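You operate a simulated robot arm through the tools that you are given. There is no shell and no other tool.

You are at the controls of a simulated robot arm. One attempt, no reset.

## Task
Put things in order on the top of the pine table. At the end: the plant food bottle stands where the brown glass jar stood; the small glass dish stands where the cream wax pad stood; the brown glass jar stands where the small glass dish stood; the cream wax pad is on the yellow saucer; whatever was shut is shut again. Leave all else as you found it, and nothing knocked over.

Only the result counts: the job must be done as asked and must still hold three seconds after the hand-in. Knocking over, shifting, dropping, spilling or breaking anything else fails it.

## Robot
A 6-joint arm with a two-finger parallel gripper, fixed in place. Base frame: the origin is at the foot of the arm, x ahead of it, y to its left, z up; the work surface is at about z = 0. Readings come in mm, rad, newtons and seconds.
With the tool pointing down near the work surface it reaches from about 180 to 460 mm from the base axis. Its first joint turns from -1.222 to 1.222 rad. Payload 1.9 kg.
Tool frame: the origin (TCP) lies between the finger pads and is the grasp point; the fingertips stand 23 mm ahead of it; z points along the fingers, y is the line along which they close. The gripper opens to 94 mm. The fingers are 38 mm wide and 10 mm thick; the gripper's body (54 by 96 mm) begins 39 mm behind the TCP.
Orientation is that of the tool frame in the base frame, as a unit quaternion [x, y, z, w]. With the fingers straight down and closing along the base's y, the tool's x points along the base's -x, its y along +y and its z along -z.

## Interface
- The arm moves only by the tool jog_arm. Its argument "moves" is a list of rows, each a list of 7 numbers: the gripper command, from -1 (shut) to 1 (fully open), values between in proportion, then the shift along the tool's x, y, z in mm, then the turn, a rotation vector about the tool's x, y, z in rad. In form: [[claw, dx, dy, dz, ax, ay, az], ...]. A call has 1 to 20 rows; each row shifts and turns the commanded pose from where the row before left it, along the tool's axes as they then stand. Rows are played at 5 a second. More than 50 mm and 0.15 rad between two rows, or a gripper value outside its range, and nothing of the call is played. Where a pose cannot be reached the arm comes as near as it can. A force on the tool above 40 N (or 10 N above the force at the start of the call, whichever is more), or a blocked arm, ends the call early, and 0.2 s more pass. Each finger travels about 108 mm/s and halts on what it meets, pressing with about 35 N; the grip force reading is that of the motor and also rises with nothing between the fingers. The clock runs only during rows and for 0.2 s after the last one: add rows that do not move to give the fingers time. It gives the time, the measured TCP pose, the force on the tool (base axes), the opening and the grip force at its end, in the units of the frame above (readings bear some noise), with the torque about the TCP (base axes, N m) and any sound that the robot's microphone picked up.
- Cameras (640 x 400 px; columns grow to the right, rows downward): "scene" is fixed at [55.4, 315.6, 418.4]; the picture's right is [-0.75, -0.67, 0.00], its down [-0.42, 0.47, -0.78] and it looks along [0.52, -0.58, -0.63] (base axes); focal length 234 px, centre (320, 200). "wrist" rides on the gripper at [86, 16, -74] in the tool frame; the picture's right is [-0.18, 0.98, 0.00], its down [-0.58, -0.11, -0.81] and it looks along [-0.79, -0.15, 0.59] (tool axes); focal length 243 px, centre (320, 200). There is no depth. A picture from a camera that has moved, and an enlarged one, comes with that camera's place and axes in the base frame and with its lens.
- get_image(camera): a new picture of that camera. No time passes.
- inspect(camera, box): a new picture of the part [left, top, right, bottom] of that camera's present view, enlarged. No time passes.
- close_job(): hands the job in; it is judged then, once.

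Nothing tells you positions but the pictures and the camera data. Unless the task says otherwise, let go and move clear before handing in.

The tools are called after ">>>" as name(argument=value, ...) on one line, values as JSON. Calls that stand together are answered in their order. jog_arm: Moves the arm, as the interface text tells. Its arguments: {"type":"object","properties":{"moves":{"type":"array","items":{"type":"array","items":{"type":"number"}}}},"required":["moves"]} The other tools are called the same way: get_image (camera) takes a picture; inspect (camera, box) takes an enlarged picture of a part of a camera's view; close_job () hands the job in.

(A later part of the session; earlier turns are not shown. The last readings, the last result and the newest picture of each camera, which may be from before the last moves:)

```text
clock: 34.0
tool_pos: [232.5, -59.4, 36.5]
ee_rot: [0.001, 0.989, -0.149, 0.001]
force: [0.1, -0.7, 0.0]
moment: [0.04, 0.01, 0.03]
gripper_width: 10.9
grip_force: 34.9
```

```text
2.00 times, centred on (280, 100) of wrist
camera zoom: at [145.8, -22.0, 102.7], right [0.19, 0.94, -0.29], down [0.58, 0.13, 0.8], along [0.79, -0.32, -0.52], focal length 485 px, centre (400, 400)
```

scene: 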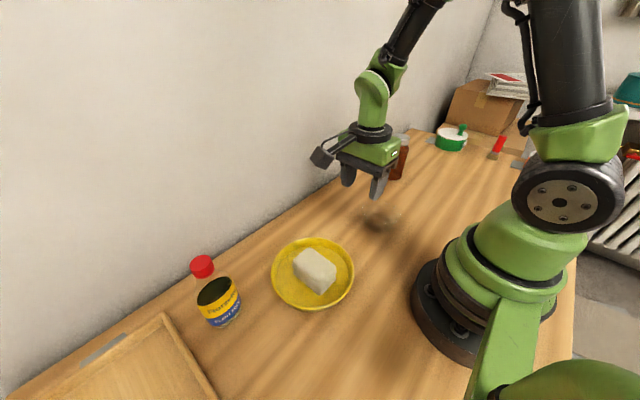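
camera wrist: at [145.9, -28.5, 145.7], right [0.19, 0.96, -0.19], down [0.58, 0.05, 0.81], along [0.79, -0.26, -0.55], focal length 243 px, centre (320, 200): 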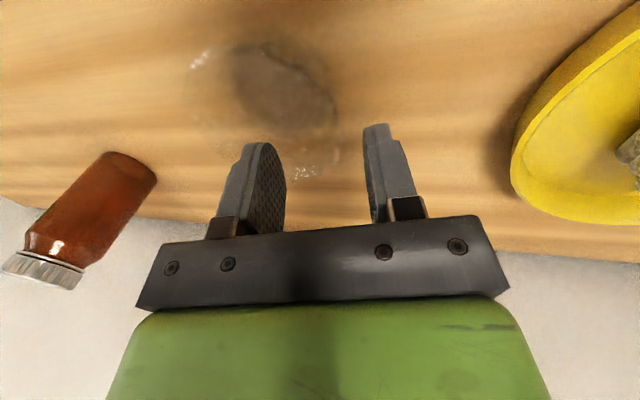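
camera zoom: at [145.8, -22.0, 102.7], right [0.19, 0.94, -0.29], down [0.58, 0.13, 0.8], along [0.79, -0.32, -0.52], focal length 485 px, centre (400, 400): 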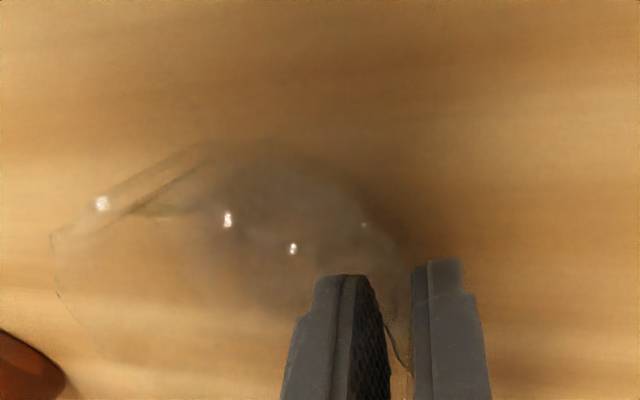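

Now the grip is flush with almost no moment. I'll lift a few millimetres and check it holds.

>>> jog_arm(moves=[[-1, 0, -0.6, -1.9, 0, 0, 0], [-1, 0, -1.48, -4.78, 0, 0, 0], [-1, 0, -2.96, -9.55, 0, 0, 0], [-1, 0, 0, 0, 0, 0, 0]])

>>> inspect(camera="wrist", box=[120, 0, 440, 200])

>>> inspect(camera="scene", box=[310, 150, 450, 250])

```text
clock: 35.0
tool_pos: [232.0, -59.8, 51.4]
ee_rot: [0.001, 0.989, -0.149, 0.0]
force: [0.3, -0.2, -1.1]
moment: [0.09, 0.01, -0.01]
gripper_width: 11.0
grip_force: 34.8
```

```text
2.00 times, centred on (280, 100) of wrist
camera zoom: at [145.2, -22.2, 119.4], right [0.19, 0.94, -0.29], down [0.58, 0.13, 0.8], along [0.79, -0.32, -0.52], focal length 485 px, centre (400, 400)
```

zoom: 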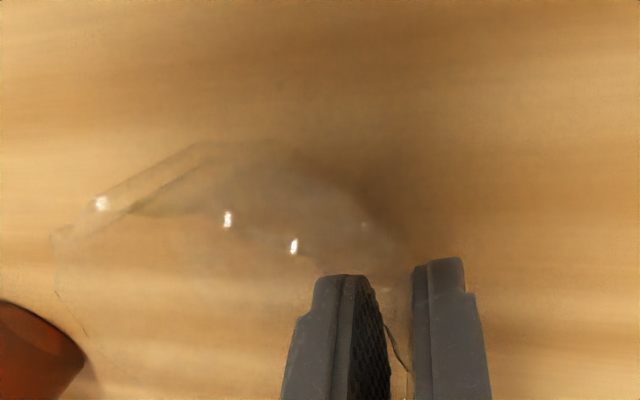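

```text
4.00 times, centred on (380, 200) of scene
camera zoom: at [55.4, 315.6, 418.4], right [-0.75, -0.67, 0.0], down [-0.42, 0.47, -0.78], along [0.52, -0.58, -0.63], focal length 935 px, centre (80, 200)
```

zoom: 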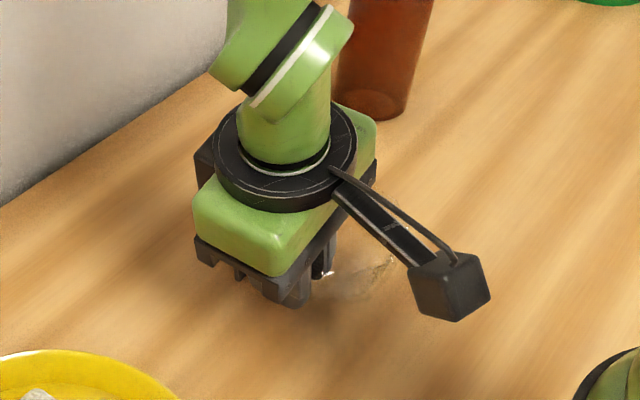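

The dish is held firmly and is level. I'll raise it further and carry it over the pad's old spot at (190.6,-245).

>>> jog_arm(moves=[[-1, 0, -5.9, -19.1, 0, 0, 0], [-1, 0, -5.9, -19.1, 0, 0, 0], [-1, 10.3, -34.5, 10.7, 0, 0, 0], [-1, 10.3, -34.5, 10.7, 0, 0, 0], [-1, 10.3, -34.5, 10.7, 0, 0, 0], [-1, 10.3, -34.5, 10.7, 0, 0, 0], [-1, 0, 0, 0, 0, 0, 0]])

>>> get_image(camera="wrist")

>>> inspect(camera="scene", box=[350, 110, 490, 230])

```text
clock: 36.6
tool_pos: [190.2, -206.3, 92.2]
ee_rot: [0.001, 0.989, -0.149, 0.001]
force: [0.1, 0.6, -2.3]
moment: [0.06, 0.01, -0.01]
gripper_width: 11.2
grip_force: 35.1
```

```text
taken
camera wrist: at [104.0, -168.1, 159.4], right [0.19, 0.94, -0.29], down [0.58, 0.13, 0.8], along [0.79, -0.32, -0.52], focal length 243 px, centre (320, 200)
```

wrist: 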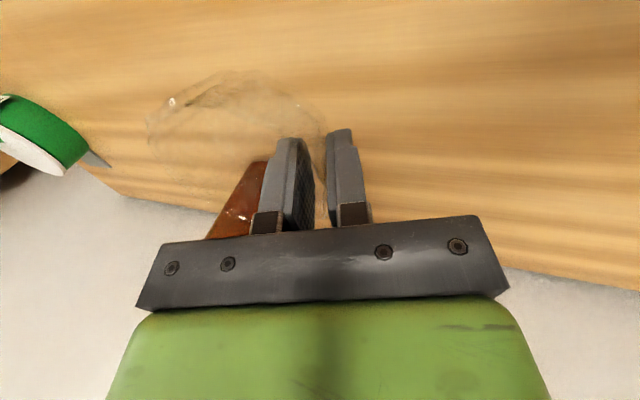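

```text
3.33 times, centred on (420, 170) of scene
camera zoom: at [55.4, 315.5, 418.4], right [-0.75, -0.67, 0.0], down [-0.42, 0.47, -0.78], along [0.52, -0.58, -0.63], focal length 779 px, centre (-13, 300)
```

zoom: 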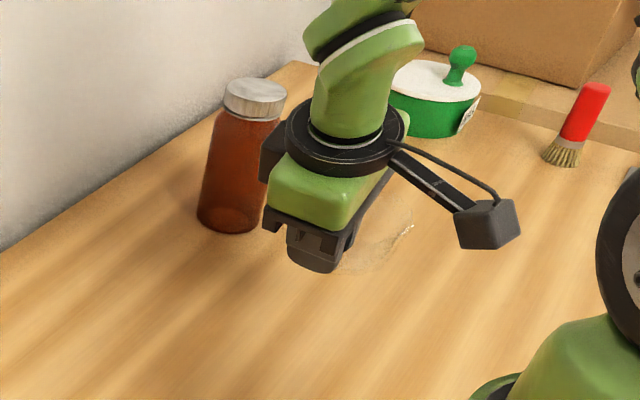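

>>> inspect(camera="wrist", box=[130, 50, 370, 200])

```text
2.67 times, centred on (250, 125) of wrist
camera zoom: at [104.0, -168.1, 159.4], right [0.19, 0.94, -0.29], down [0.58, 0.13, 0.8], along [0.79, -0.32, -0.52], focal length 647 px, centre (507, 400)
```

zoom: 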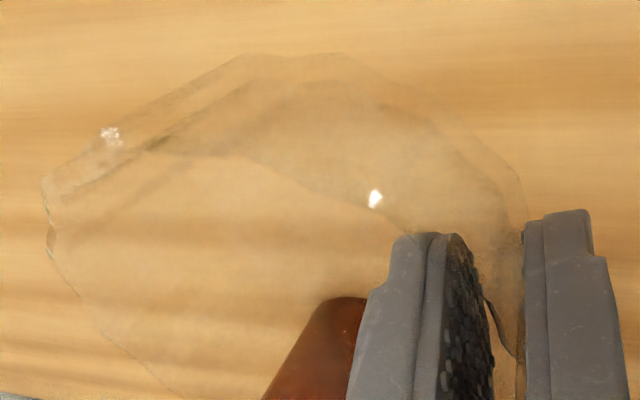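

The bowl sits where expected relative to the hand, so its centre is above (190.5,-245). I'll lower it towards the table.

>>> jog_arm(moves=[[-1, 0, 7.39, 23.9, 0, 0, 0], [-1, 0, 5.9, 19.1, 0, 0, 0], [-1, 0, 1.77, 5.73, 0, 0, 0], [-1, 0, 0.6, 1.9, 0, 0, 0], [-1, 0, 0, 0, 0, 0, 0]])

>>> inspect(camera="scene", box=[350, 110, 490, 230])

```text
clock: 37.8
tool_pos: [190.3, -205.3, 39.5]
ee_rot: [0.0, 0.989, -0.148, 0.0]
force: [-1.6, 0.1, -2.3]
moment: [0.06, 0.0, 0.04]
gripper_width: 11.1
grip_force: 35.3
```

```text
3.33 times, centred on (420, 170) of scene
camera zoom: at [55.4, 315.6, 418.4], right [-0.75, -0.67, 0.0], down [-0.42, 0.47, -0.78], along [0.52, -0.58, -0.63], focal length 779 px, centre (-13, 300)
```

zoom: 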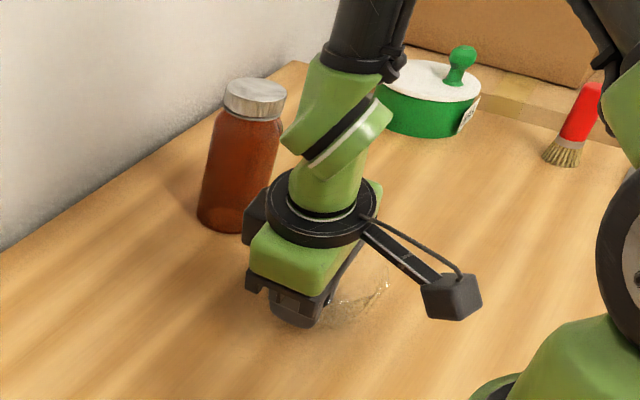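

>>> jog_arm(moves=[[-1, 0, 0.3, 0.955, 0, 0, 0], [-1, 0, 0.3, 0.955, 0, 0, 0], [-1, 0, 0.15, 0.48, 0, 0, 0], [-1, 0, 0, 0, 0, 0, 0]])

```text
clock: 38.8
tool_pos: [191.1, -203.4, 36.9]
ee_rot: [0.001, 0.989, -0.148, 0.001]
force: [0.2, -0.8, -1.6]
moment: [0.09, 0.02, -0.02]
gripper_width: 11.0
grip_force: 35.1
```

>>> jog_arm(moves=[[-1, 0, 0.15, 0.48, 0, 0, 0], [-1, 0, 0.15, 0.48, 0, 0, 0], [-1, 0, 0, 0, 0, 0, 0]])

```text
clock: 39.6
tool_pos: [190.6, -205.0, 35.1]
ee_rot: [0.001, 0.989, -0.149, 0.001]
force: [0.3, 0.1, -2.7]
moment: [0.02, -0.01, -0.05]
gripper_width: 11.4
grip_force: 34.8
```

>>> jog_arm(moves=[[-1, 0, 0.15, 0.48, 0, 0, 0], [-1, 0, 0.15, 0.48, 0, 0, 0], [-1, 0, 0, 0, 0, 0, 0]])

```text
clock: 40.4
tool_pos: [190.9, -204.6, 35.0]
ee_rot: [0.001, 0.989, -0.149, 0.001]
force: [-1.7, 5.4, 24.9]
moment: [-0.1, 0.1, -0.03]
gripper_width: 11.1
grip_force: 35.1
```

The dish has touched the table. I'll ease off slightly and open slowly.

>>> jog_arm(moves=[[-1, 0, -0.12, -0.4, 0, 0, 0], [-0.7, 0, 0, 0, 0, 0, 0], [-0.55, 0, 0, 0, 0, 0, 0], [-0.4, 0, 0, 0, 0, 0, 0], [-0.15, 0, 0, 0, 0, 0, 0], [-0.15, 0, 0, 0, 0, 0, 0]])

>>> inspect(camera="wrist", box=[120, 0, 440, 200])

>>> inspect(camera="scene", box=[350, 110, 490, 230])

```text
clock: 41.8
tool_pos: [190.7, -204.1, 34.4]
ee_rot: [0.0, 0.989, -0.148, 0.0]
force: [1.1, 0.2, -0.3]
moment: [-0.01, -0.03, 0.0]
gripper_width: 40.1
grip_force: 0.1
```

```text
2.00 times, centred on (280, 100) of wrist
camera zoom: at [104.3, -166.8, 102.1], right [0.19, 0.94, -0.29], down [0.58, 0.13, 0.8], along [0.79, -0.32, -0.52], focal length 485 px, centre (400, 400)
```

zoom: 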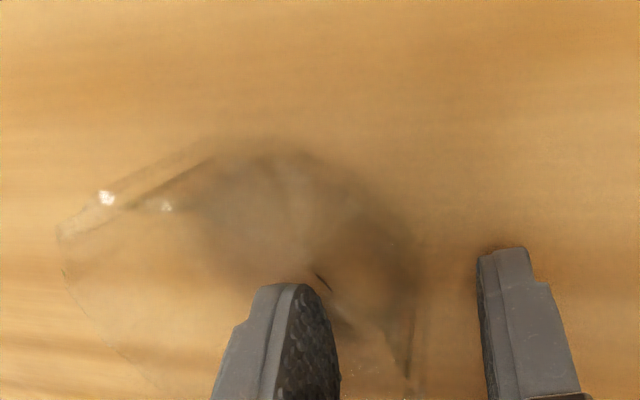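

```text
3.33 times, centred on (420, 170) of scene
camera zoom: at [55.4, 315.6, 418.4], right [-0.75, -0.67, 0.0], down [-0.42, 0.47, -0.78], along [0.52, -0.58, -0.63], focal length 779 px, centre (-13, 300)
```

zoom: 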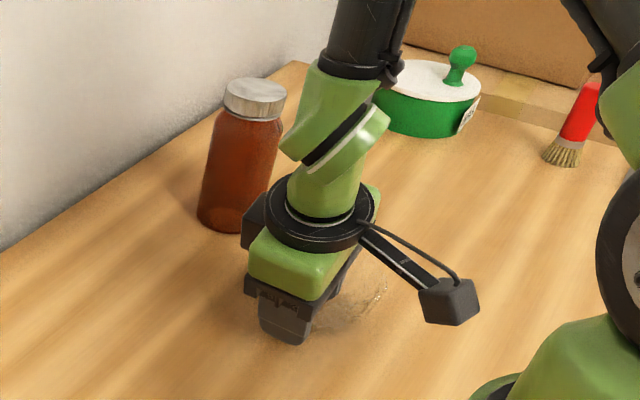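

The dish is released and standing. I'll withdraw straight up, remove the tilt and check its position.

>>> jog_arm(moves=[[-0.15, 0, -3, -9.55, 0, 0, 0], [-0.15, 0, -5.9, -19.1, 0, 0, 0], [-0.15, 0, -10.34, -33.4, 0, 0, 0], [-0.15, 0, -11.8, -38.2, 0, 0, 0], [-0.15, 0, 0, 0, -0.15, 0, 0], [-0.15, 0, 0, 0, -0.15, 0, 0], [-0.15, 0, 30, 0, 0, 0, 0], [-0.15, 0, 40, 0, 0, 0, 0], [-0.15, 0, 0, 0, 0, 0, 0]])

>>> get_image(camera="scene")

>>> inspect(camera="scene", box=[350, 130, 490, 250])

>>> get_image(camera="wrist")

```text
clock: 43.8
tool_pos: [191.2, -134.3, 139.3]
ee_rot: [0.001, 1.0, 0.0, 0.001]
force: [1.0, 1.8, 0.0]
moment: [-0.04, 0.01, 0.01]
gripper_width: 39.9
grip_force: 0.0
```

```text
taken
```

scene: 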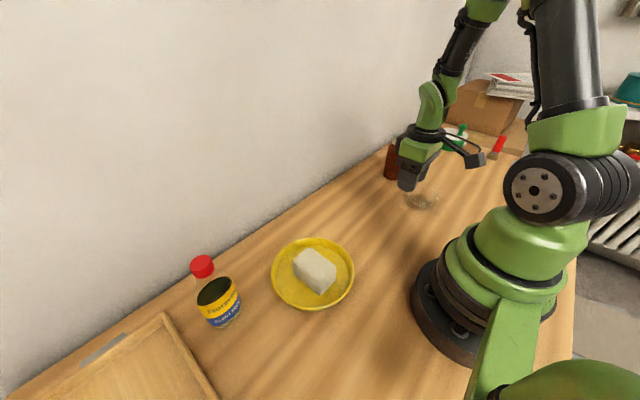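

```text
3.33 times, centred on (420, 190) of scene
camera zoom: at [55.4, 315.6, 418.4], right [-0.75, -0.67, 0.0], down [-0.42, 0.47, -0.78], along [0.52, -0.58, -0.63], focal length 779 px, centre (-13, 233)
```

zoom: 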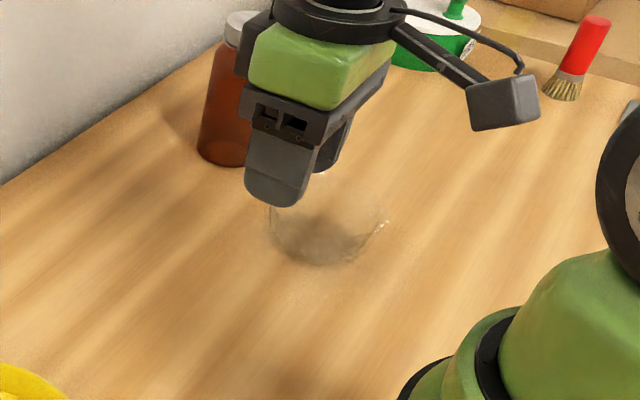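

```text
taken
camera wrist: at [104.5, -117.8, 214.9], right [0.19, 0.98, 0.0], down [0.58, -0.11, 0.81], along [0.79, -0.15, -0.59], focal length 243 px, centre (320, 200)
```

wrist: 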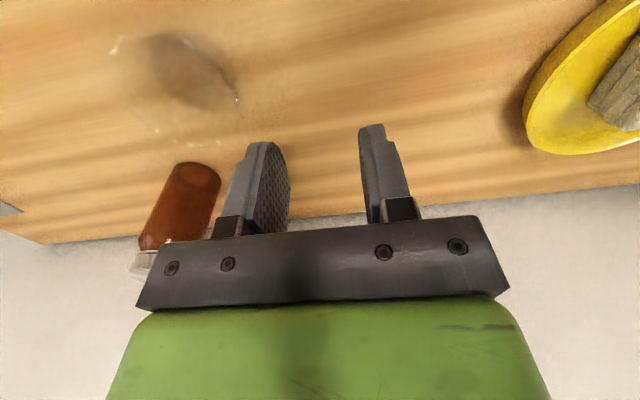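

The dish now stands where the pad was. Next is the brown jar, so I'll raise the hand and turn towards it to measure its position, height and width.

>>> jog_arm(moves=[[0.9, 0, 0, -40, 0, 0, 0], [0.9, 0, 0, -40, 0, 0, 0], [0.9, -5, -37, -15, 0, 0, 0], [0.9, -5, -37, -15, 0, 0, 0], [0.9, 0, 0, 0, 0, 0, 0.135], [0.9, 0, 0, 0, 0, 0, 0.135], [0.9, 0, 0, 0, 0, 0, 0.135], [0.9, 0, 0, 0, 0, 0, 0.135], [0.9, 0, 0, 0, 0, 0, 0.135], [0.9, 0, 0, 0, 0, 0, 0.135], [0.9, 0, 0, 0, 0, 0, 0]])

>>> get_image(camera="wrist")

>>> inspect(camera="wrist", box=[240, 90, 400, 210])

>>> inspect(camera="scene", box=[350, 110, 490, 230])

```text
clock: 46.2
tool_pos: [200.0, -209.6, 249.6]
ee_rot: [0.395, 0.918, 0.0, 0.001]
force: [-0.4, 0.2, -0.7]
moment: [0.05, 0.0, 0.03]
gripper_width: 89.4
grip_force: 0.1
```

```text
taken
camera wrist: at [152.6, -135.0, 325.5], right [0.84, 0.54, 0.0], down [0.32, -0.5, 0.81], along [0.44, -0.68, -0.59], focal length 243 px, centre (320, 200)
```

wrist: 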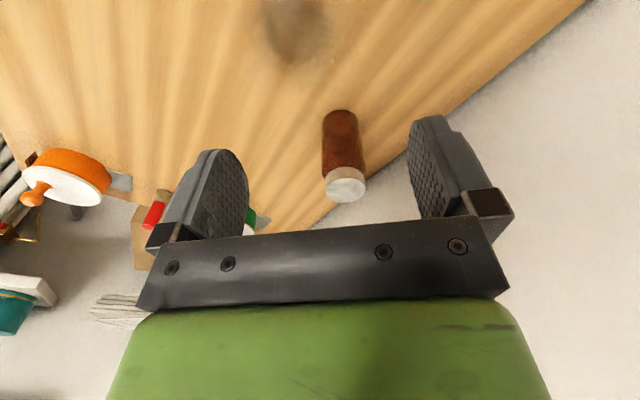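

```text
3.33 times, centred on (320, 150) of wrist
camera zoom: at [152.6, -135.0, 325.5], right [0.84, 0.54, 0.0], down [0.32, -0.5, 0.81], along [0.44, -0.68, -0.59], focal length 809 px, centre (320, 367)
```

zoom: 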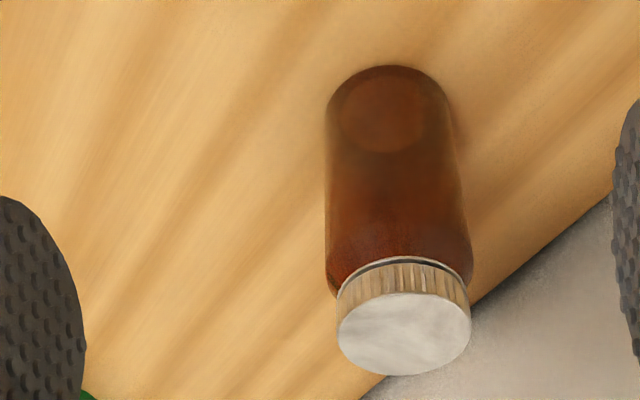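

```text
3.33 times, centred on (420, 170) of scene
camera zoom: at [55.4, 315.6, 418.4], right [-0.75, -0.67, 0.0], down [-0.42, 0.47, -0.78], along [0.52, -0.58, -0.63], focal length 779 px, centre (-13, 300)
```

zoom: 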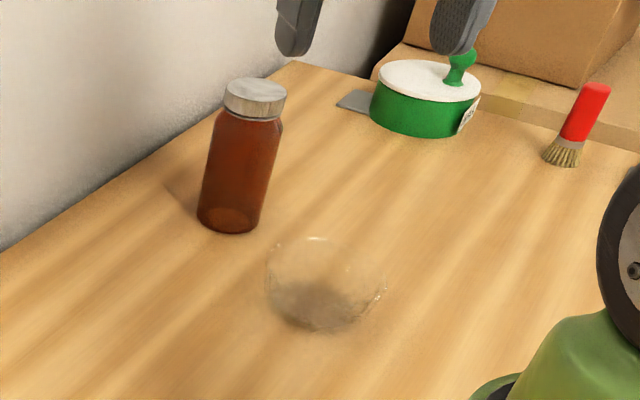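

The jar is about 58 mm in diameter with its axis near (309.5,-319). Its straight body reaches z≈104 and the lid top is at z≈135. I'll move above it with the gripper open and check the arm can reach that far pointing straight down.

>>> jog_arm(moves=[[0.9, 0, 0, 35, 0, 0, 0], [0.9, 0, 0, 30, 0, 0, 0], [0.9, -38.7, 1.05, 0, 0, 0, 0], [0.9, -38.7, 1.05, 0, 0, 0, 0], [0.9, -38.7, 1.05, 0, 0, 0, 0], [0.9, -38.6, 1.05, 0, 0, 0, 0], [0.9, 0, 0, 0, 0, 0, 0]])

>>> get_image(camera="wrist")

>>> inspect(camera="scene", box=[340, 60, 500, 200])

```text
clock: 47.8
tool_pos: [310.4, -319.3, 184.6]
ee_rot: [0.394, 0.919, 0.0, -0.001]
force: [-0.8, 0.2, -0.2]
moment: [0.0, -0.02, 0.03]
gripper_width: 89.3
grip_force: 0.0
```

```text
taken
camera wrist: at [262.6, -244.1, 260.1], right [0.84, 0.54, 0.0], down [0.32, -0.5, 0.81], along [0.44, -0.68, -0.59], focal length 243 px, centre (320, 200)
```

wrist: 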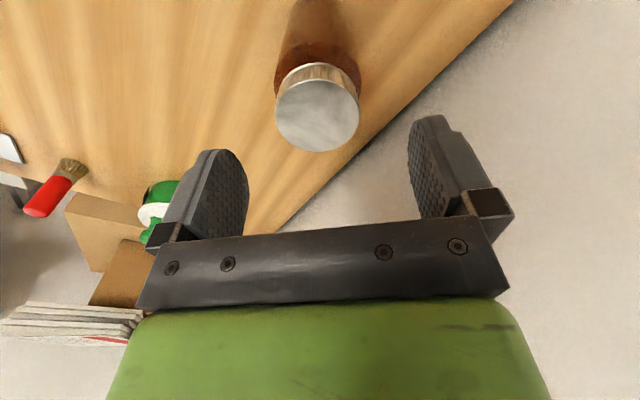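

```text
2.86 times, centred on (420, 130) of scene
camera zoom: at [55.4, 315.6, 418.4], right [-0.75, -0.67, 0.0], down [-0.42, 0.47, -0.78], along [0.52, -0.58, -0.63], focal length 668 px, centre (34, 400)
```

zoom: 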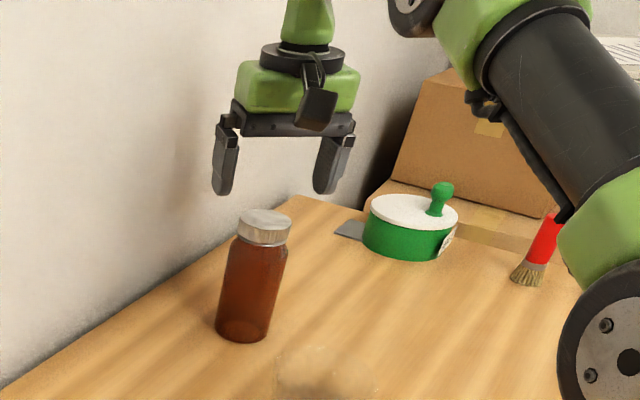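

The arm reaches it and the lid is centred between the fingers. I'll lower around the jar body, keeping the palm above the lid.

>>> jog_arm(moves=[[0.9, 2, 0, 35, 0, 0, 0], [0.9, 0, 0, 30, 0, 0, 0], [0.9, 0, 0, 14, 0, 0, 0], [0.9, 0, 0, 3, 0, 0, 0], [0.9, 0, 0, 0, 0, 0, 0]])

>>> get_image(camera="wrist")

>>> inspect(camera="scene", box=[340, 60, 500, 200])

```text
clock: 49.0
tool_pos: [309.8, -317.4, 103.3]
ee_rot: [0.395, 0.919, 0.001, 0.0]
force: [0.2, 0.3, -1.3]
moment: [0.04, 0.01, 0.0]
gripper_width: 89.3
grip_force: 0.1
```

```text
taken
camera wrist: at [261.5, -243.0, 178.6], right [0.84, 0.54, 0.0], down [0.32, -0.5, 0.81], along [0.44, -0.68, -0.59], focal length 243 px, centre (320, 200)
```

wrist: 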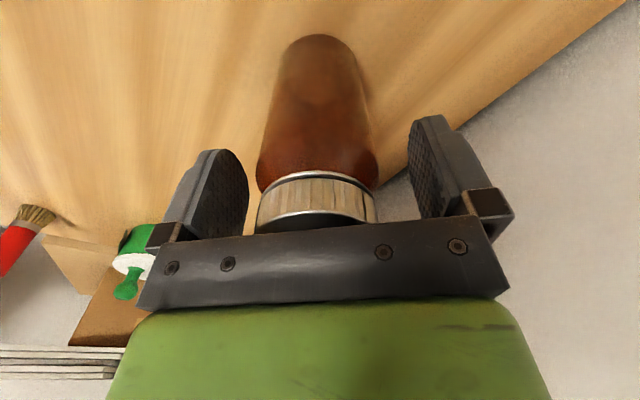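

```text
2.86 times, centred on (420, 130) of scene
camera zoom: at [55.4, 315.6, 418.4], right [-0.75, -0.67, 0.0], down [-0.42, 0.47, -0.78], along [0.52, -0.58, -0.63], focal length 668 px, centre (34, 400)
```

zoom: 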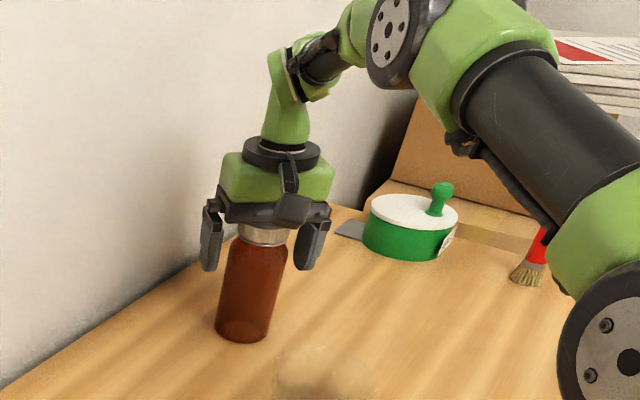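

>>> jog_arm(moves=[[0.6, 0, 0, 0, 0, 0, 0], [0.45, 0, 0, 0, 0, 0, 0], [0.35, 0, 0, 0, 0, 0, 0], [0.25, 0, 0, 0, 0, 0, 0], [0.1, 0, 0, 0, 0, 0, 0], [-0.1, 0, 0, 0, 0, 0, 0], [-0.1, 0, 0, 0, 0, 0, 0]])

>>> get_image(camera="wrist")

>>> inspect(camera="scene", box=[340, 60, 500, 200])

```text
clock: 50.6
tool_pos: [309.5, -316.6, 104.4]
ee_rot: [0.395, 0.919, 0.0, 0.001]
force: [0.8, -0.2, -0.5]
moment: [-0.01, 0.0, -0.02]
gripper_width: 59.3
grip_force: 34.9
```

```text
taken
camera wrist: at [261.5, -243.0, 178.7], right [0.84, 0.54, 0.0], down [0.32, -0.5, 0.81], along [0.44, -0.68, -0.59], focal length 243 px, centre (320, 200)
```

wrist: 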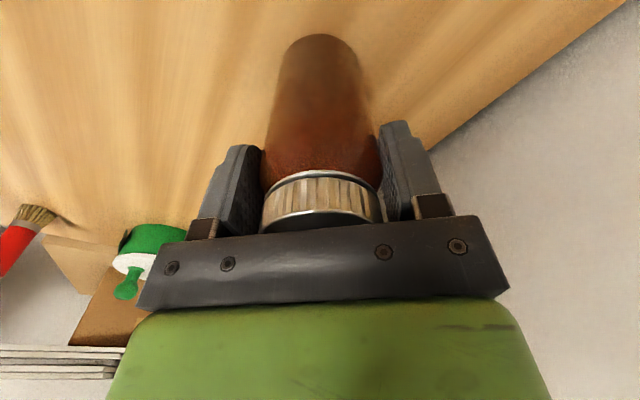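

```text
2.86 times, centred on (420, 130) of scene
camera zoom: at [55.4, 315.6, 418.4], right [-0.75, -0.67, 0.0], down [-0.42, 0.47, -0.78], along [0.52, -0.58, -0.63], focal length 668 px, centre (34, 400)
```

zoom: 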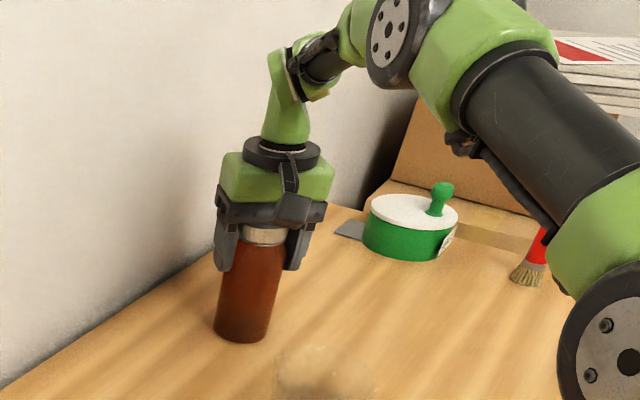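

The jar is gripped squarely at 59 mm. I'll lift it a little to check for slip, then raise it well clear of the dish.

>>> jog_arm(moves=[[-0.1, 0, 0, -5, 0, 0, 0], [-0.1, 0, 0, -10, 0, 0, 0], [-0.1, 0, 0, -10, 0, 0, 0], [-0.1, 0, 0, 0, 0, 0, 0]])

>>> get_image(camera="wrist")

>>> inspect(camera="scene", box=[340, 60, 500, 200])

```text
clock: 51.6
tool_pos: [309.3, -316.8, 128.2]
ee_rot: [0.395, 0.919, 0.0, 0.0]
force: [0.5, -0.4, -2.3]
moment: [0.03, 0.02, 0.02]
gripper_width: 59.2
grip_force: 34.7
```

```text
taken
camera wrist: at [261.0, -242.9, 203.6], right [0.84, 0.54, 0.0], down [0.32, -0.5, 0.81], along [0.44, -0.68, -0.59], focal length 243 px, centre (320, 200)
```

wrist: 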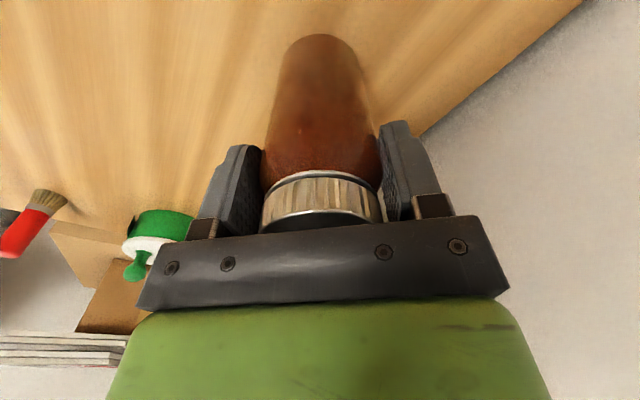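

```text
2.86 times, centred on (420, 130) of scene
camera zoom: at [55.4, 315.6, 418.4], right [-0.75, -0.67, 0.0], down [-0.42, 0.47, -0.78], along [0.52, -0.58, -0.63], focal length 668 px, centre (34, 400)
```

zoom: 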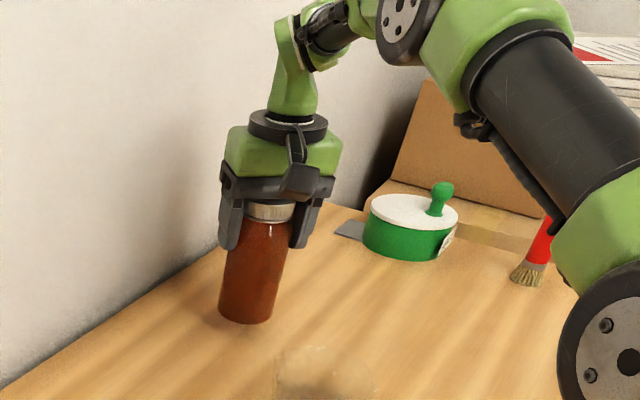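

>>> jog_arm(moves=[[-0.1, 0, 0, -25, 0, 0, 0], [-0.1, 0, 0, -25, 0, 0, 0], [-0.1, 35.1, 15.4, 0, 0, 0, 0], [-0.1, 35.1, 15.4, 0, 0, 0, 0], [-0.1, 35.1, 15.4, 0, 0, 0, 0], [-0.1, 35.1, 15.4, 0, 0, 0, 0], [-0.1, 35.1, 15.4, 0, 0, 0, 0], [-0.1, 35.1, 15.5, 0, 0, 0, 0], [-0.1, 0, 0, 0, 0, 0, 0]])

>>> get_image(camera="wrist")

>>> inspect(camera="scene", box=[310, 100, 490, 250])

```text
clock: 53.6
tool_pos: [230.8, -99.1, 178.6]
ee_rot: [0.395, 0.919, 0.001, 0.001]
force: [1.0, 0.3, -2.6]
moment: [0.01, 0.01, -0.02]
gripper_width: 59.4
grip_force: 34.4
```

```text
taken
camera wrist: at [182.7, -26.4, 253.2], right [0.84, 0.54, 0.0], down [0.32, -0.5, 0.81], along [0.44, -0.68, -0.59], focal length 243 px, centre (320, 200)
```

wrist: 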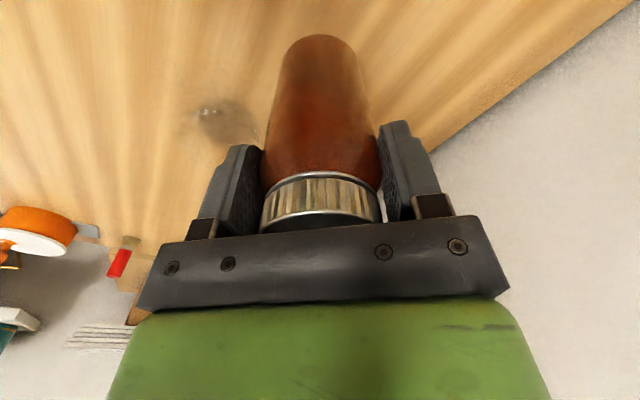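

```text
2.67 times, centred on (400, 175) of scene
camera zoom: at [55.4, 315.6, 418.4], right [-0.75, -0.67, 0.0], down [-0.42, 0.47, -0.78], along [0.52, -0.58, -0.63], focal length 623 px, centre (107, 267)
```

zoom: 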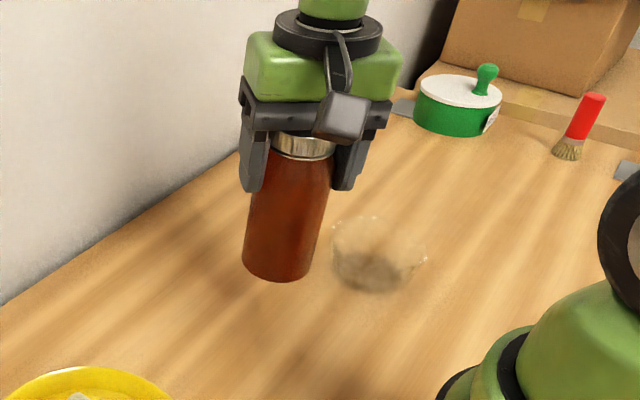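

The jar hangs upright and is over the dish's old spot, with the dish well clear. I'll lower it.

>>> jog_arm(moves=[[-0.1, 0, 0, 30, 0, 0, 0], [-0.1, 0, 0, 25, 0, 0, 0], [-0.1, 0, 0, 10, 0, 0, 0], [-0.1, 0, 0, 5, 0, 0, 0], [-0.1, 0, 0, 2, 0, 0, 0], [-0.1, 0, 0, 0, 0, 0, 0]])

>>> inspect(camera="scene", box=[310, 120, 450, 250])

```text
clock: 55.0
tool_pos: [231.8, -101.2, 106.1]
ee_rot: [0.394, 0.919, 0.001, 0.0]
force: [0.6, -1.3, -3.1]
moment: [0.01, 0.03, 0.02]
gripper_width: 59.3
grip_force: 34.5
```

```text
3.08 times, centred on (380, 185) of scene
camera zoom: at [55.4, 315.6, 418.4], right [-0.75, -0.67, 0.0], down [-0.42, 0.47, -0.78], along [0.52, -0.58, -0.63], focal length 719 px, centre (135, 246)
```

zoom: 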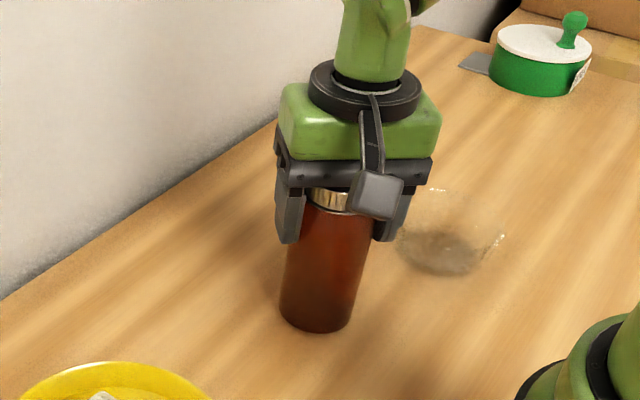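

>>> jog_arm(moves=[[-0.1, 0, 0, 1, 0, 0, 0], [-0.1, 0, 0, 1, 0, 0, 0], [-0.1, 0, 0, 0, 0, 0, 0]])

```text
clock: 55.8
tool_pos: [232.6, -99.8, 102.9]
ee_rot: [0.394, 0.919, 0.002, 0.0]
force: [0.3, -0.6, -3.2]
moment: [0.0, 0.0, 0.02]
gripper_width: 59.3
grip_force: 35.2
```

>>> jog_arm(moves=[[-0.1, 0, 0, 0.5, 0, 0, 0], [-0.1, 0, 0, 0.5, 0, 0, 0], [-0.1, 0, 0, 0, 0, 0, 0]])

```text
clock: 56.6
tool_pos: [230.5, -100.7, 103.1]
ee_rot: [0.395, 0.919, 0.001, 0.001]
force: [0.0, 0.1, 7.6]
moment: [-0.06, 0.13, 0.0]
gripper_width: 59.1
grip_force: 35.1
```

The jar has touched down. I'll open gently and rise straight up.

>>> jog_arm(moves=[[0.15, 0, 0, 0, 0, 0, 0], [0.3, 0, 0, 0, 0, 0, 0], [0.45, 0, 0, 0, 0, 0, 0], [0.7, 0, 0, 0, 0, 0, 0], [0.9, 0, 0, 0, 0, 0, 0], [0.9, 0, 0, 0, 0, 0, 0]])

>>> get_image(camera="wrist")

>>> inspect(camera="scene", box=[310, 120, 450, 250])

```text
clock: 58.0
tool_pos: [231.0, -99.2, 103.3]
ee_rot: [0.394, 0.919, 0.001, 0.0]
force: [1.1, 0.1, 0.0]
moment: [0.0, -0.02, -0.02]
gripper_width: 89.3
grip_force: 0.1
```

```text
taken
camera wrist: at [183.0, -26.1, 178.5], right [0.84, 0.54, 0.0], down [0.32, -0.5, 0.81], along [0.44, -0.68, -0.59], focal length 243 px, centre (320, 200)
```

wrist: 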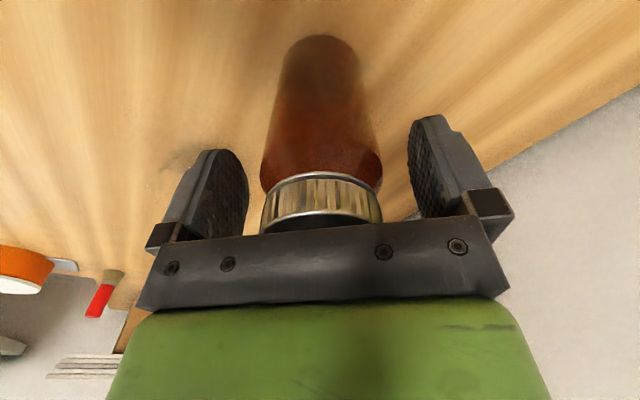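

```text
3.08 times, centred on (380, 185) of scene
camera zoom: at [55.4, 315.6, 418.4], right [-0.75, -0.67, 0.0], down [-0.42, 0.47, -0.78], along [0.52, -0.58, -0.63], focal length 719 px, centre (135, 246)
```

zoom: 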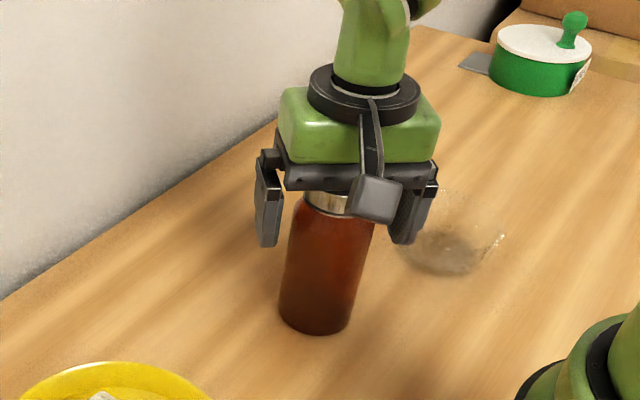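

The jar is standing upright. I'll rise and swing across to the plant food bottle.

>>> jog_arm(moves=[[0.9, 0, 0, -20, 0, 0, 0], [0.9, 0, 0, -45, 0, 0, 0], [0.9, 0, 0, -45, 0, 0, 0], [0.9, 0, 0, -45, 0, 0, 0], [0.9, 32.9, 27.2, 0, 0, 0, 0], [0.9, 32.9, 27.2, 0, 0, 0, 0], [0.9, 32.9, 27.2, 0, 0, 0, 0], [0.9, 32.9, 27.2, 0, 0, 0, 0], [0.9, 0, 0, 0, 0, 0, -0.142], [0.9, 0, 0, 0, 0, 0, -0.142], [0.9, 0, 0, 0, 0, 0, -0.142], [0.9, 0, 0, 0, 0, 0, -0.142], [0.9, 0, 0, 0, 0, 0, -0.142], [0.9, 0, 0, 0, 0, 0, -0.142], [0.9, 0, 0, 0, 0, 0, 0]])

>>> get_image(camera="wrist")

>>> get_image(camera="scene")

```text
clock: 61.2
tool_pos: [219.3, 70.1, 258.1]
ee_rot: [-0.022, 1.0, 0.0, 0.001]
force: [0.3, -0.2, -0.2]
moment: [0.0, 0.02, 0.01]
gripper_width: 89.4
grip_force: 0.2
```

```text
taken
camera wrist: at [131.9, 82.8, 333.8], right [0.14, 0.99, 0.0], down [0.58, -0.08, 0.81], along [0.8, -0.11, -0.59], focal length 243 px, centre (320, 200)
```

wrist: 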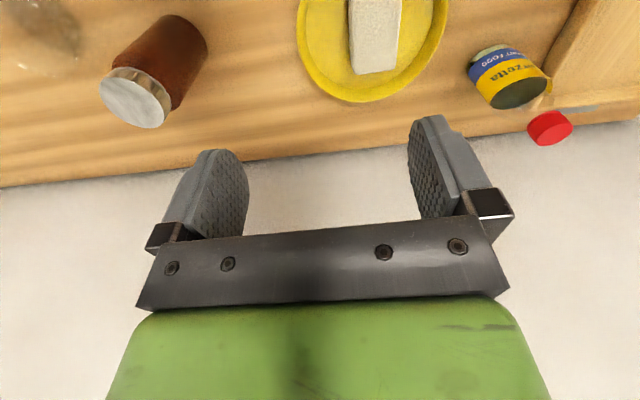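

```text
taken
```

scene: 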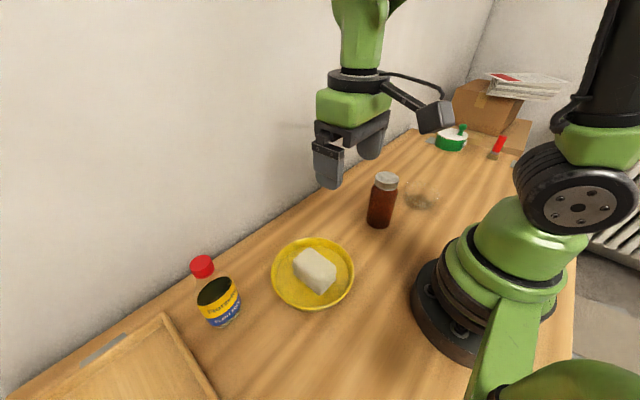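

Everything placed so far is standing properly. I'll move on towards the bottle and turn to look at it.

>>> jog_arm(moves=[[0.9, 0.8, 43, 0, 0, 0, 0], [0.9, 0.8, 43, 0, 0, 0, 0], [0.9, 0.8, 43, 0, 0, 0, 0], [0.9, 0, 0, 0, 0, 0, -0.142], [0.9, 0, 0, 0, 0, 0, -0.142], [0.9, 0, 0, 0, 0, 0, -0.142], [0.9, 0, 0, 0, 0, 0, -0.142], [0.9, 0, 0, 0, 0, 0, -0.142], [0.9, 0, 0, 0, 0, 0, 0]])

>>> get_image(camera="wrist")

>>> inspect(camera="wrist", box=[230, 80, 410, 215])

>>> inspect(camera="scene", box=[150, 240, 270, 345])

```text
clock: 63.2
tool_pos: [212.4, 198.9, 258.4]
ee_rot: [-0.369, 0.93, 0.001, 0.0]
force: [1.0, 1.1, 0.7]
moment: [0.0, 0.01, 0.01]
gripper_width: 89.6
grip_force: 0.1
```

```text
taken
camera wrist: at [137.1, 151.6, 333.5], right [-0.54, 0.84, 0.0], down [0.5, 0.32, 0.81], along [0.68, 0.43, -0.59], focal length 243 px, centre (320, 200)
```

wrist: 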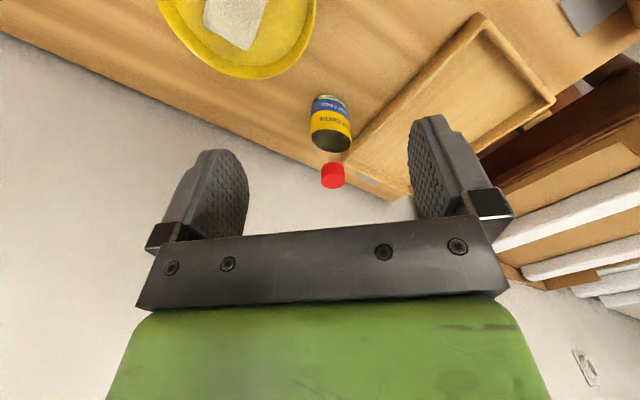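

```text
2.96 times, centred on (320, 148) of wrist
camera zoom: at [137.1, 151.6, 333.5], right [-0.54, 0.84, 0.0], down [0.5, 0.32, 0.81], along [0.68, 0.43, -0.59], focal length 719 px, centre (320, 356)
```

zoom: 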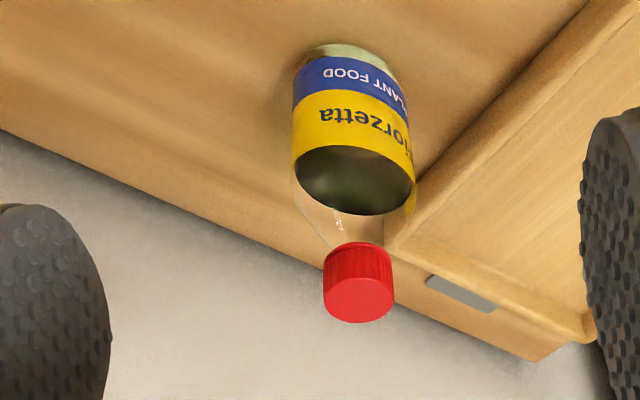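

```text
3.81 times, centred on (210, 292) of scene
camera zoom: at [55.4, 315.6, 418.4], right [-0.75, -0.67, 0.0], down [-0.42, 0.47, -0.78], along [0.52, -0.58, -0.63], focal length 890 px, centre (739, -152)
```

zoom: 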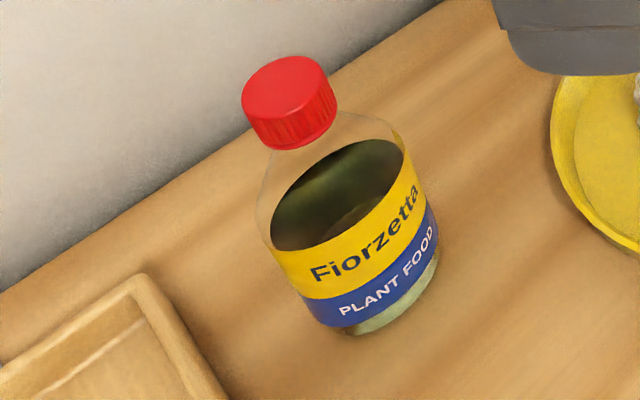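

The bottle is about 54 mm wide with a domed shoulder, and the cap (about 28 mm across) tops out near z=151, axis near (308,280). The palm can't get low enough to hold the body from above, so I'll hold it by the cap and test that carefully. First I'll move above it for a closer look.

>>> jog_arm(moves=[[0.4, -41.7, -2.2, 0, 0, 0, 0], [0.4, -41.7, -2.2, 0, 0, 0, 0], [0.4, -41.8, -2.1, 0, 0, 0, 0], [0.4, 0, 0, 30, 0, 0, 0], [0.4, 0, 0, 23, 0, 0, 0], [0.4, 0, 0, 0, 0, 0, 0]])

>>> get_image(camera="wrist")

>>> inspect(camera="wrist", box=[240, 20, 420, 170])

>>> inspect(camera="scene", box=[130, 140, 290, 345])

```text
clock: 64.6
tool_pos: [306.9, 279.3, 205.6]
ee_rot: [-0.368, 0.93, 0.0, 0.001]
force: [-0.1, 0.0, 0.0]
moment: [0.02, -0.02, 0.02]
gripper_width: 65.9
grip_force: 0.0
```

```text
taken
camera wrist: at [232.9, 232.8, 280.7], right [-0.54, 0.84, 0.0], down [0.5, 0.32, 0.81], along [0.68, 0.43, -0.59], focal length 243 px, centre (320, 200)
```

wrist: 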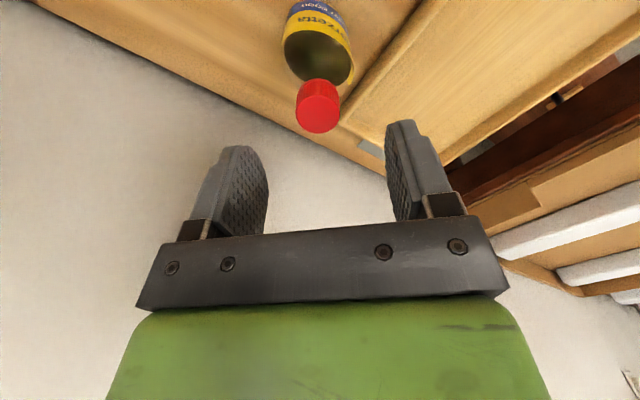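

```text
2.67 times, centred on (330, 95) of wrist
camera zoom: at [232.9, 232.8, 280.7], right [-0.54, 0.84, 0.0], down [0.5, 0.32, 0.81], along [0.68, 0.43, -0.59], focal length 647 px, centre (293, 480)
```

zoom: 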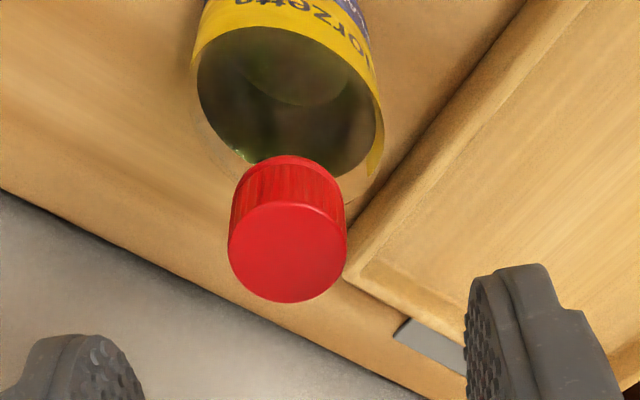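

```text
1.95 times, centred on (210, 242) of scene
camera zoom: at [55.4, 315.6, 418.4], right [-0.75, -0.67, 0.0], down [-0.42, 0.47, -0.78], along [0.52, -0.58, -0.63], focal length 456 px, centre (535, 117)
```

zoom: 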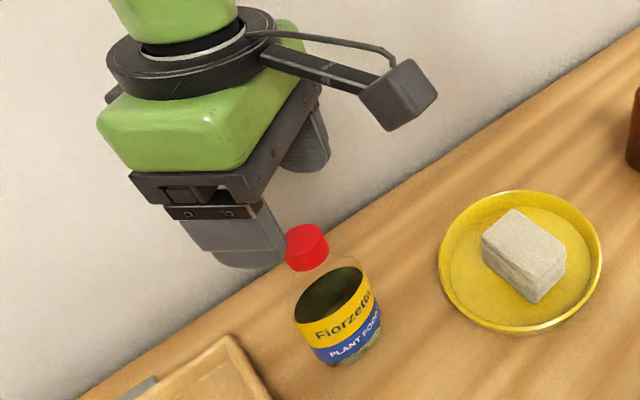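

The cap is centred under the gripper at about (309,280). I'll lower until the fingertips are level with the cap's lower edge and check from the scene camera.

>>> jog_arm(moves=[[0.4, 0, 0, 25, 0, 0, 0], [0.4, 0, 0, 15, 0, 0, 0], [0.4, 0, 0, 6.5, 0, 0, 0], [0.4, 0, 0, 0, 0, 0, 0]])

>>> get_image(camera="wrist")

>>> inspect(camera="scene", box=[130, 180, 290, 345])

```text
clock: 65.6
tool_pos: [307.2, 280.2, 159.7]
ee_rot: [-0.367, 0.93, 0.0, 0.001]
force: [0.7, -0.3, -0.2]
moment: [0.01, -0.01, 0.06]
gripper_width: 66.1
grip_force: 0.0
```

```text
taken
camera wrist: at [233.1, 232.7, 234.2], right [-0.54, 0.84, 0.0], down [0.5, 0.32, 0.81], along [0.68, 0.43, -0.59], focal length 243 px, centre (320, 200)
```

wrist: 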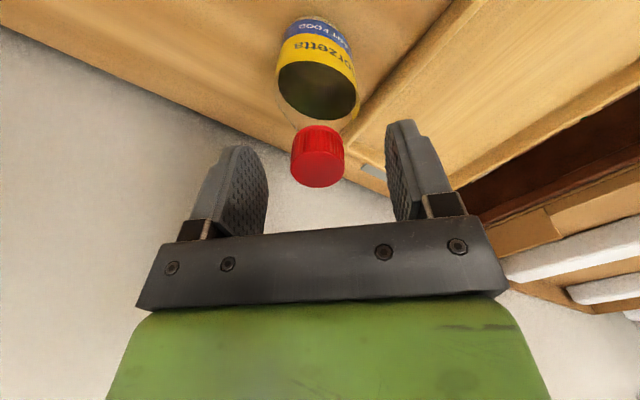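

```text
2.42 times, centred on (210, 262) of scene
camera zoom: at [55.4, 315.6, 418.4], right [-0.75, -0.67, 0.0], down [-0.42, 0.47, -0.78], along [0.52, -0.58, -0.63], focal length 566 px, centre (587, 48)
```

zoom: 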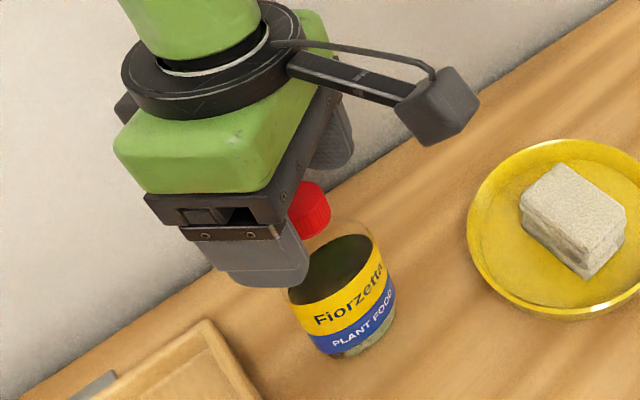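

>>> inspect(camera="wrist", box=[255, 0, 385, 200])

>>> inspect(camera="scene", box=[180, 250, 260, 335])

```text
2.00 times, centred on (320, 100) of wrist
camera zoom: at [233.1, 232.7, 234.2], right [-0.54, 0.84, 0.0], down [0.5, 0.32, 0.81], along [0.68, 0.43, -0.59], focal length 485 px, centre (320, 400)
```

zoom: 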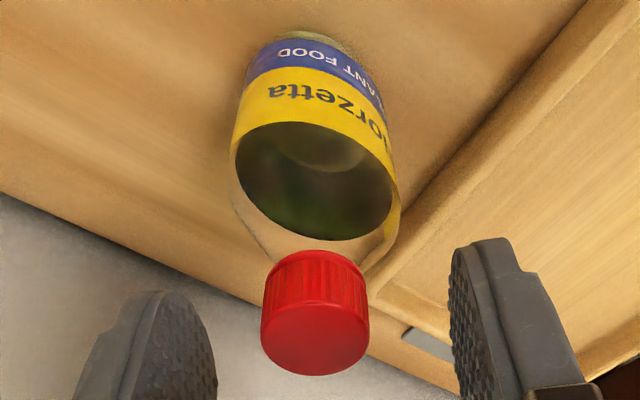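

```text
4.71 times, centred on (220, 292) of scene
camera zoom: at [55.4, 315.6, 418.4], right [-0.75, -0.67, 0.0], down [-0.42, 0.47, -0.78], along [0.52, -0.58, -0.63], focal length 1100 px, centre (791, -235)
```

zoom: 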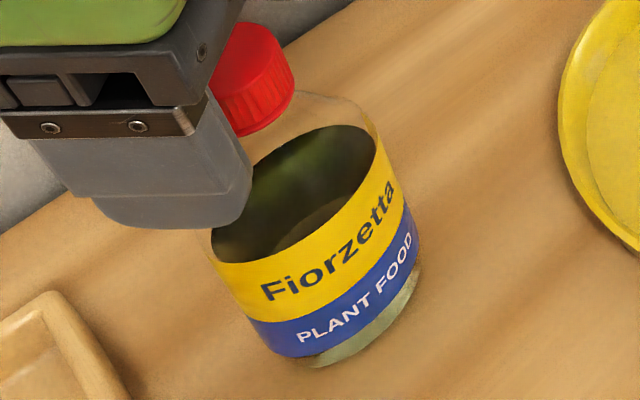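

The body ends in a cone at about z=95, so the cap is the workable grip. The fingertips are level with the cap's bottom edge, so I'll close slowly on it.

>>> jog_arm(moves=[[0.2, 0, 0, 0.5, 0, 0, 0], [0.0, 0, 0, 0, 0, 0, 0], [-0.2, 0, 0, 0, 0, 0, 0], [-0.3, 0, 0, 0, 0, 0, 0], [-0.38, 0, 0, 0, 0, 0, 0], [-0.45, 0, 0, 0, 0, 0, 0], [-0.6, 0, 0, 0, 0, 0, 0], [-0.8, 0, 0, 0, 0, 0, 0], [-0.8, 0, 0, 0, 0, 0, 0]])

>>> get_image(camera="wrist")

>>> inspect(camera="scene", box=[150, 220, 270, 345])

```text
clock: 67.6
tool_pos: [306.4, 280.9, 158.9]
ee_rot: [-0.368, 0.93, 0.0, 0.001]
force: [-0.3, 0.0, 1.2]
moment: [0.01, -0.04, 0.02]
gripper_width: 26.4
grip_force: 35.5
```

```text
taken
camera wrist: at [233.1, 232.8, 233.9], right [-0.54, 0.84, 0.0], down [0.5, 0.32, 0.81], along [0.68, 0.43, -0.59], focal length 243 px, centre (320, 200)
```

wrist: 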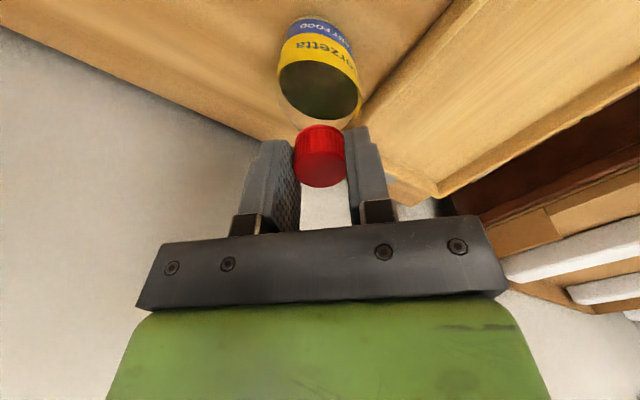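

```text
3.20 times, centred on (210, 282) of scene
camera zoom: at [55.4, 315.6, 418.4], right [-0.75, -0.67, 0.0], down [-0.42, 0.47, -0.78], along [0.52, -0.58, -0.63], focal length 748 px, centre (672, -64)
```

zoom: 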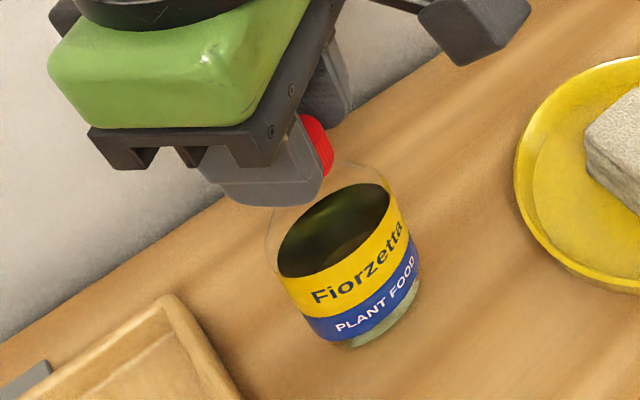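

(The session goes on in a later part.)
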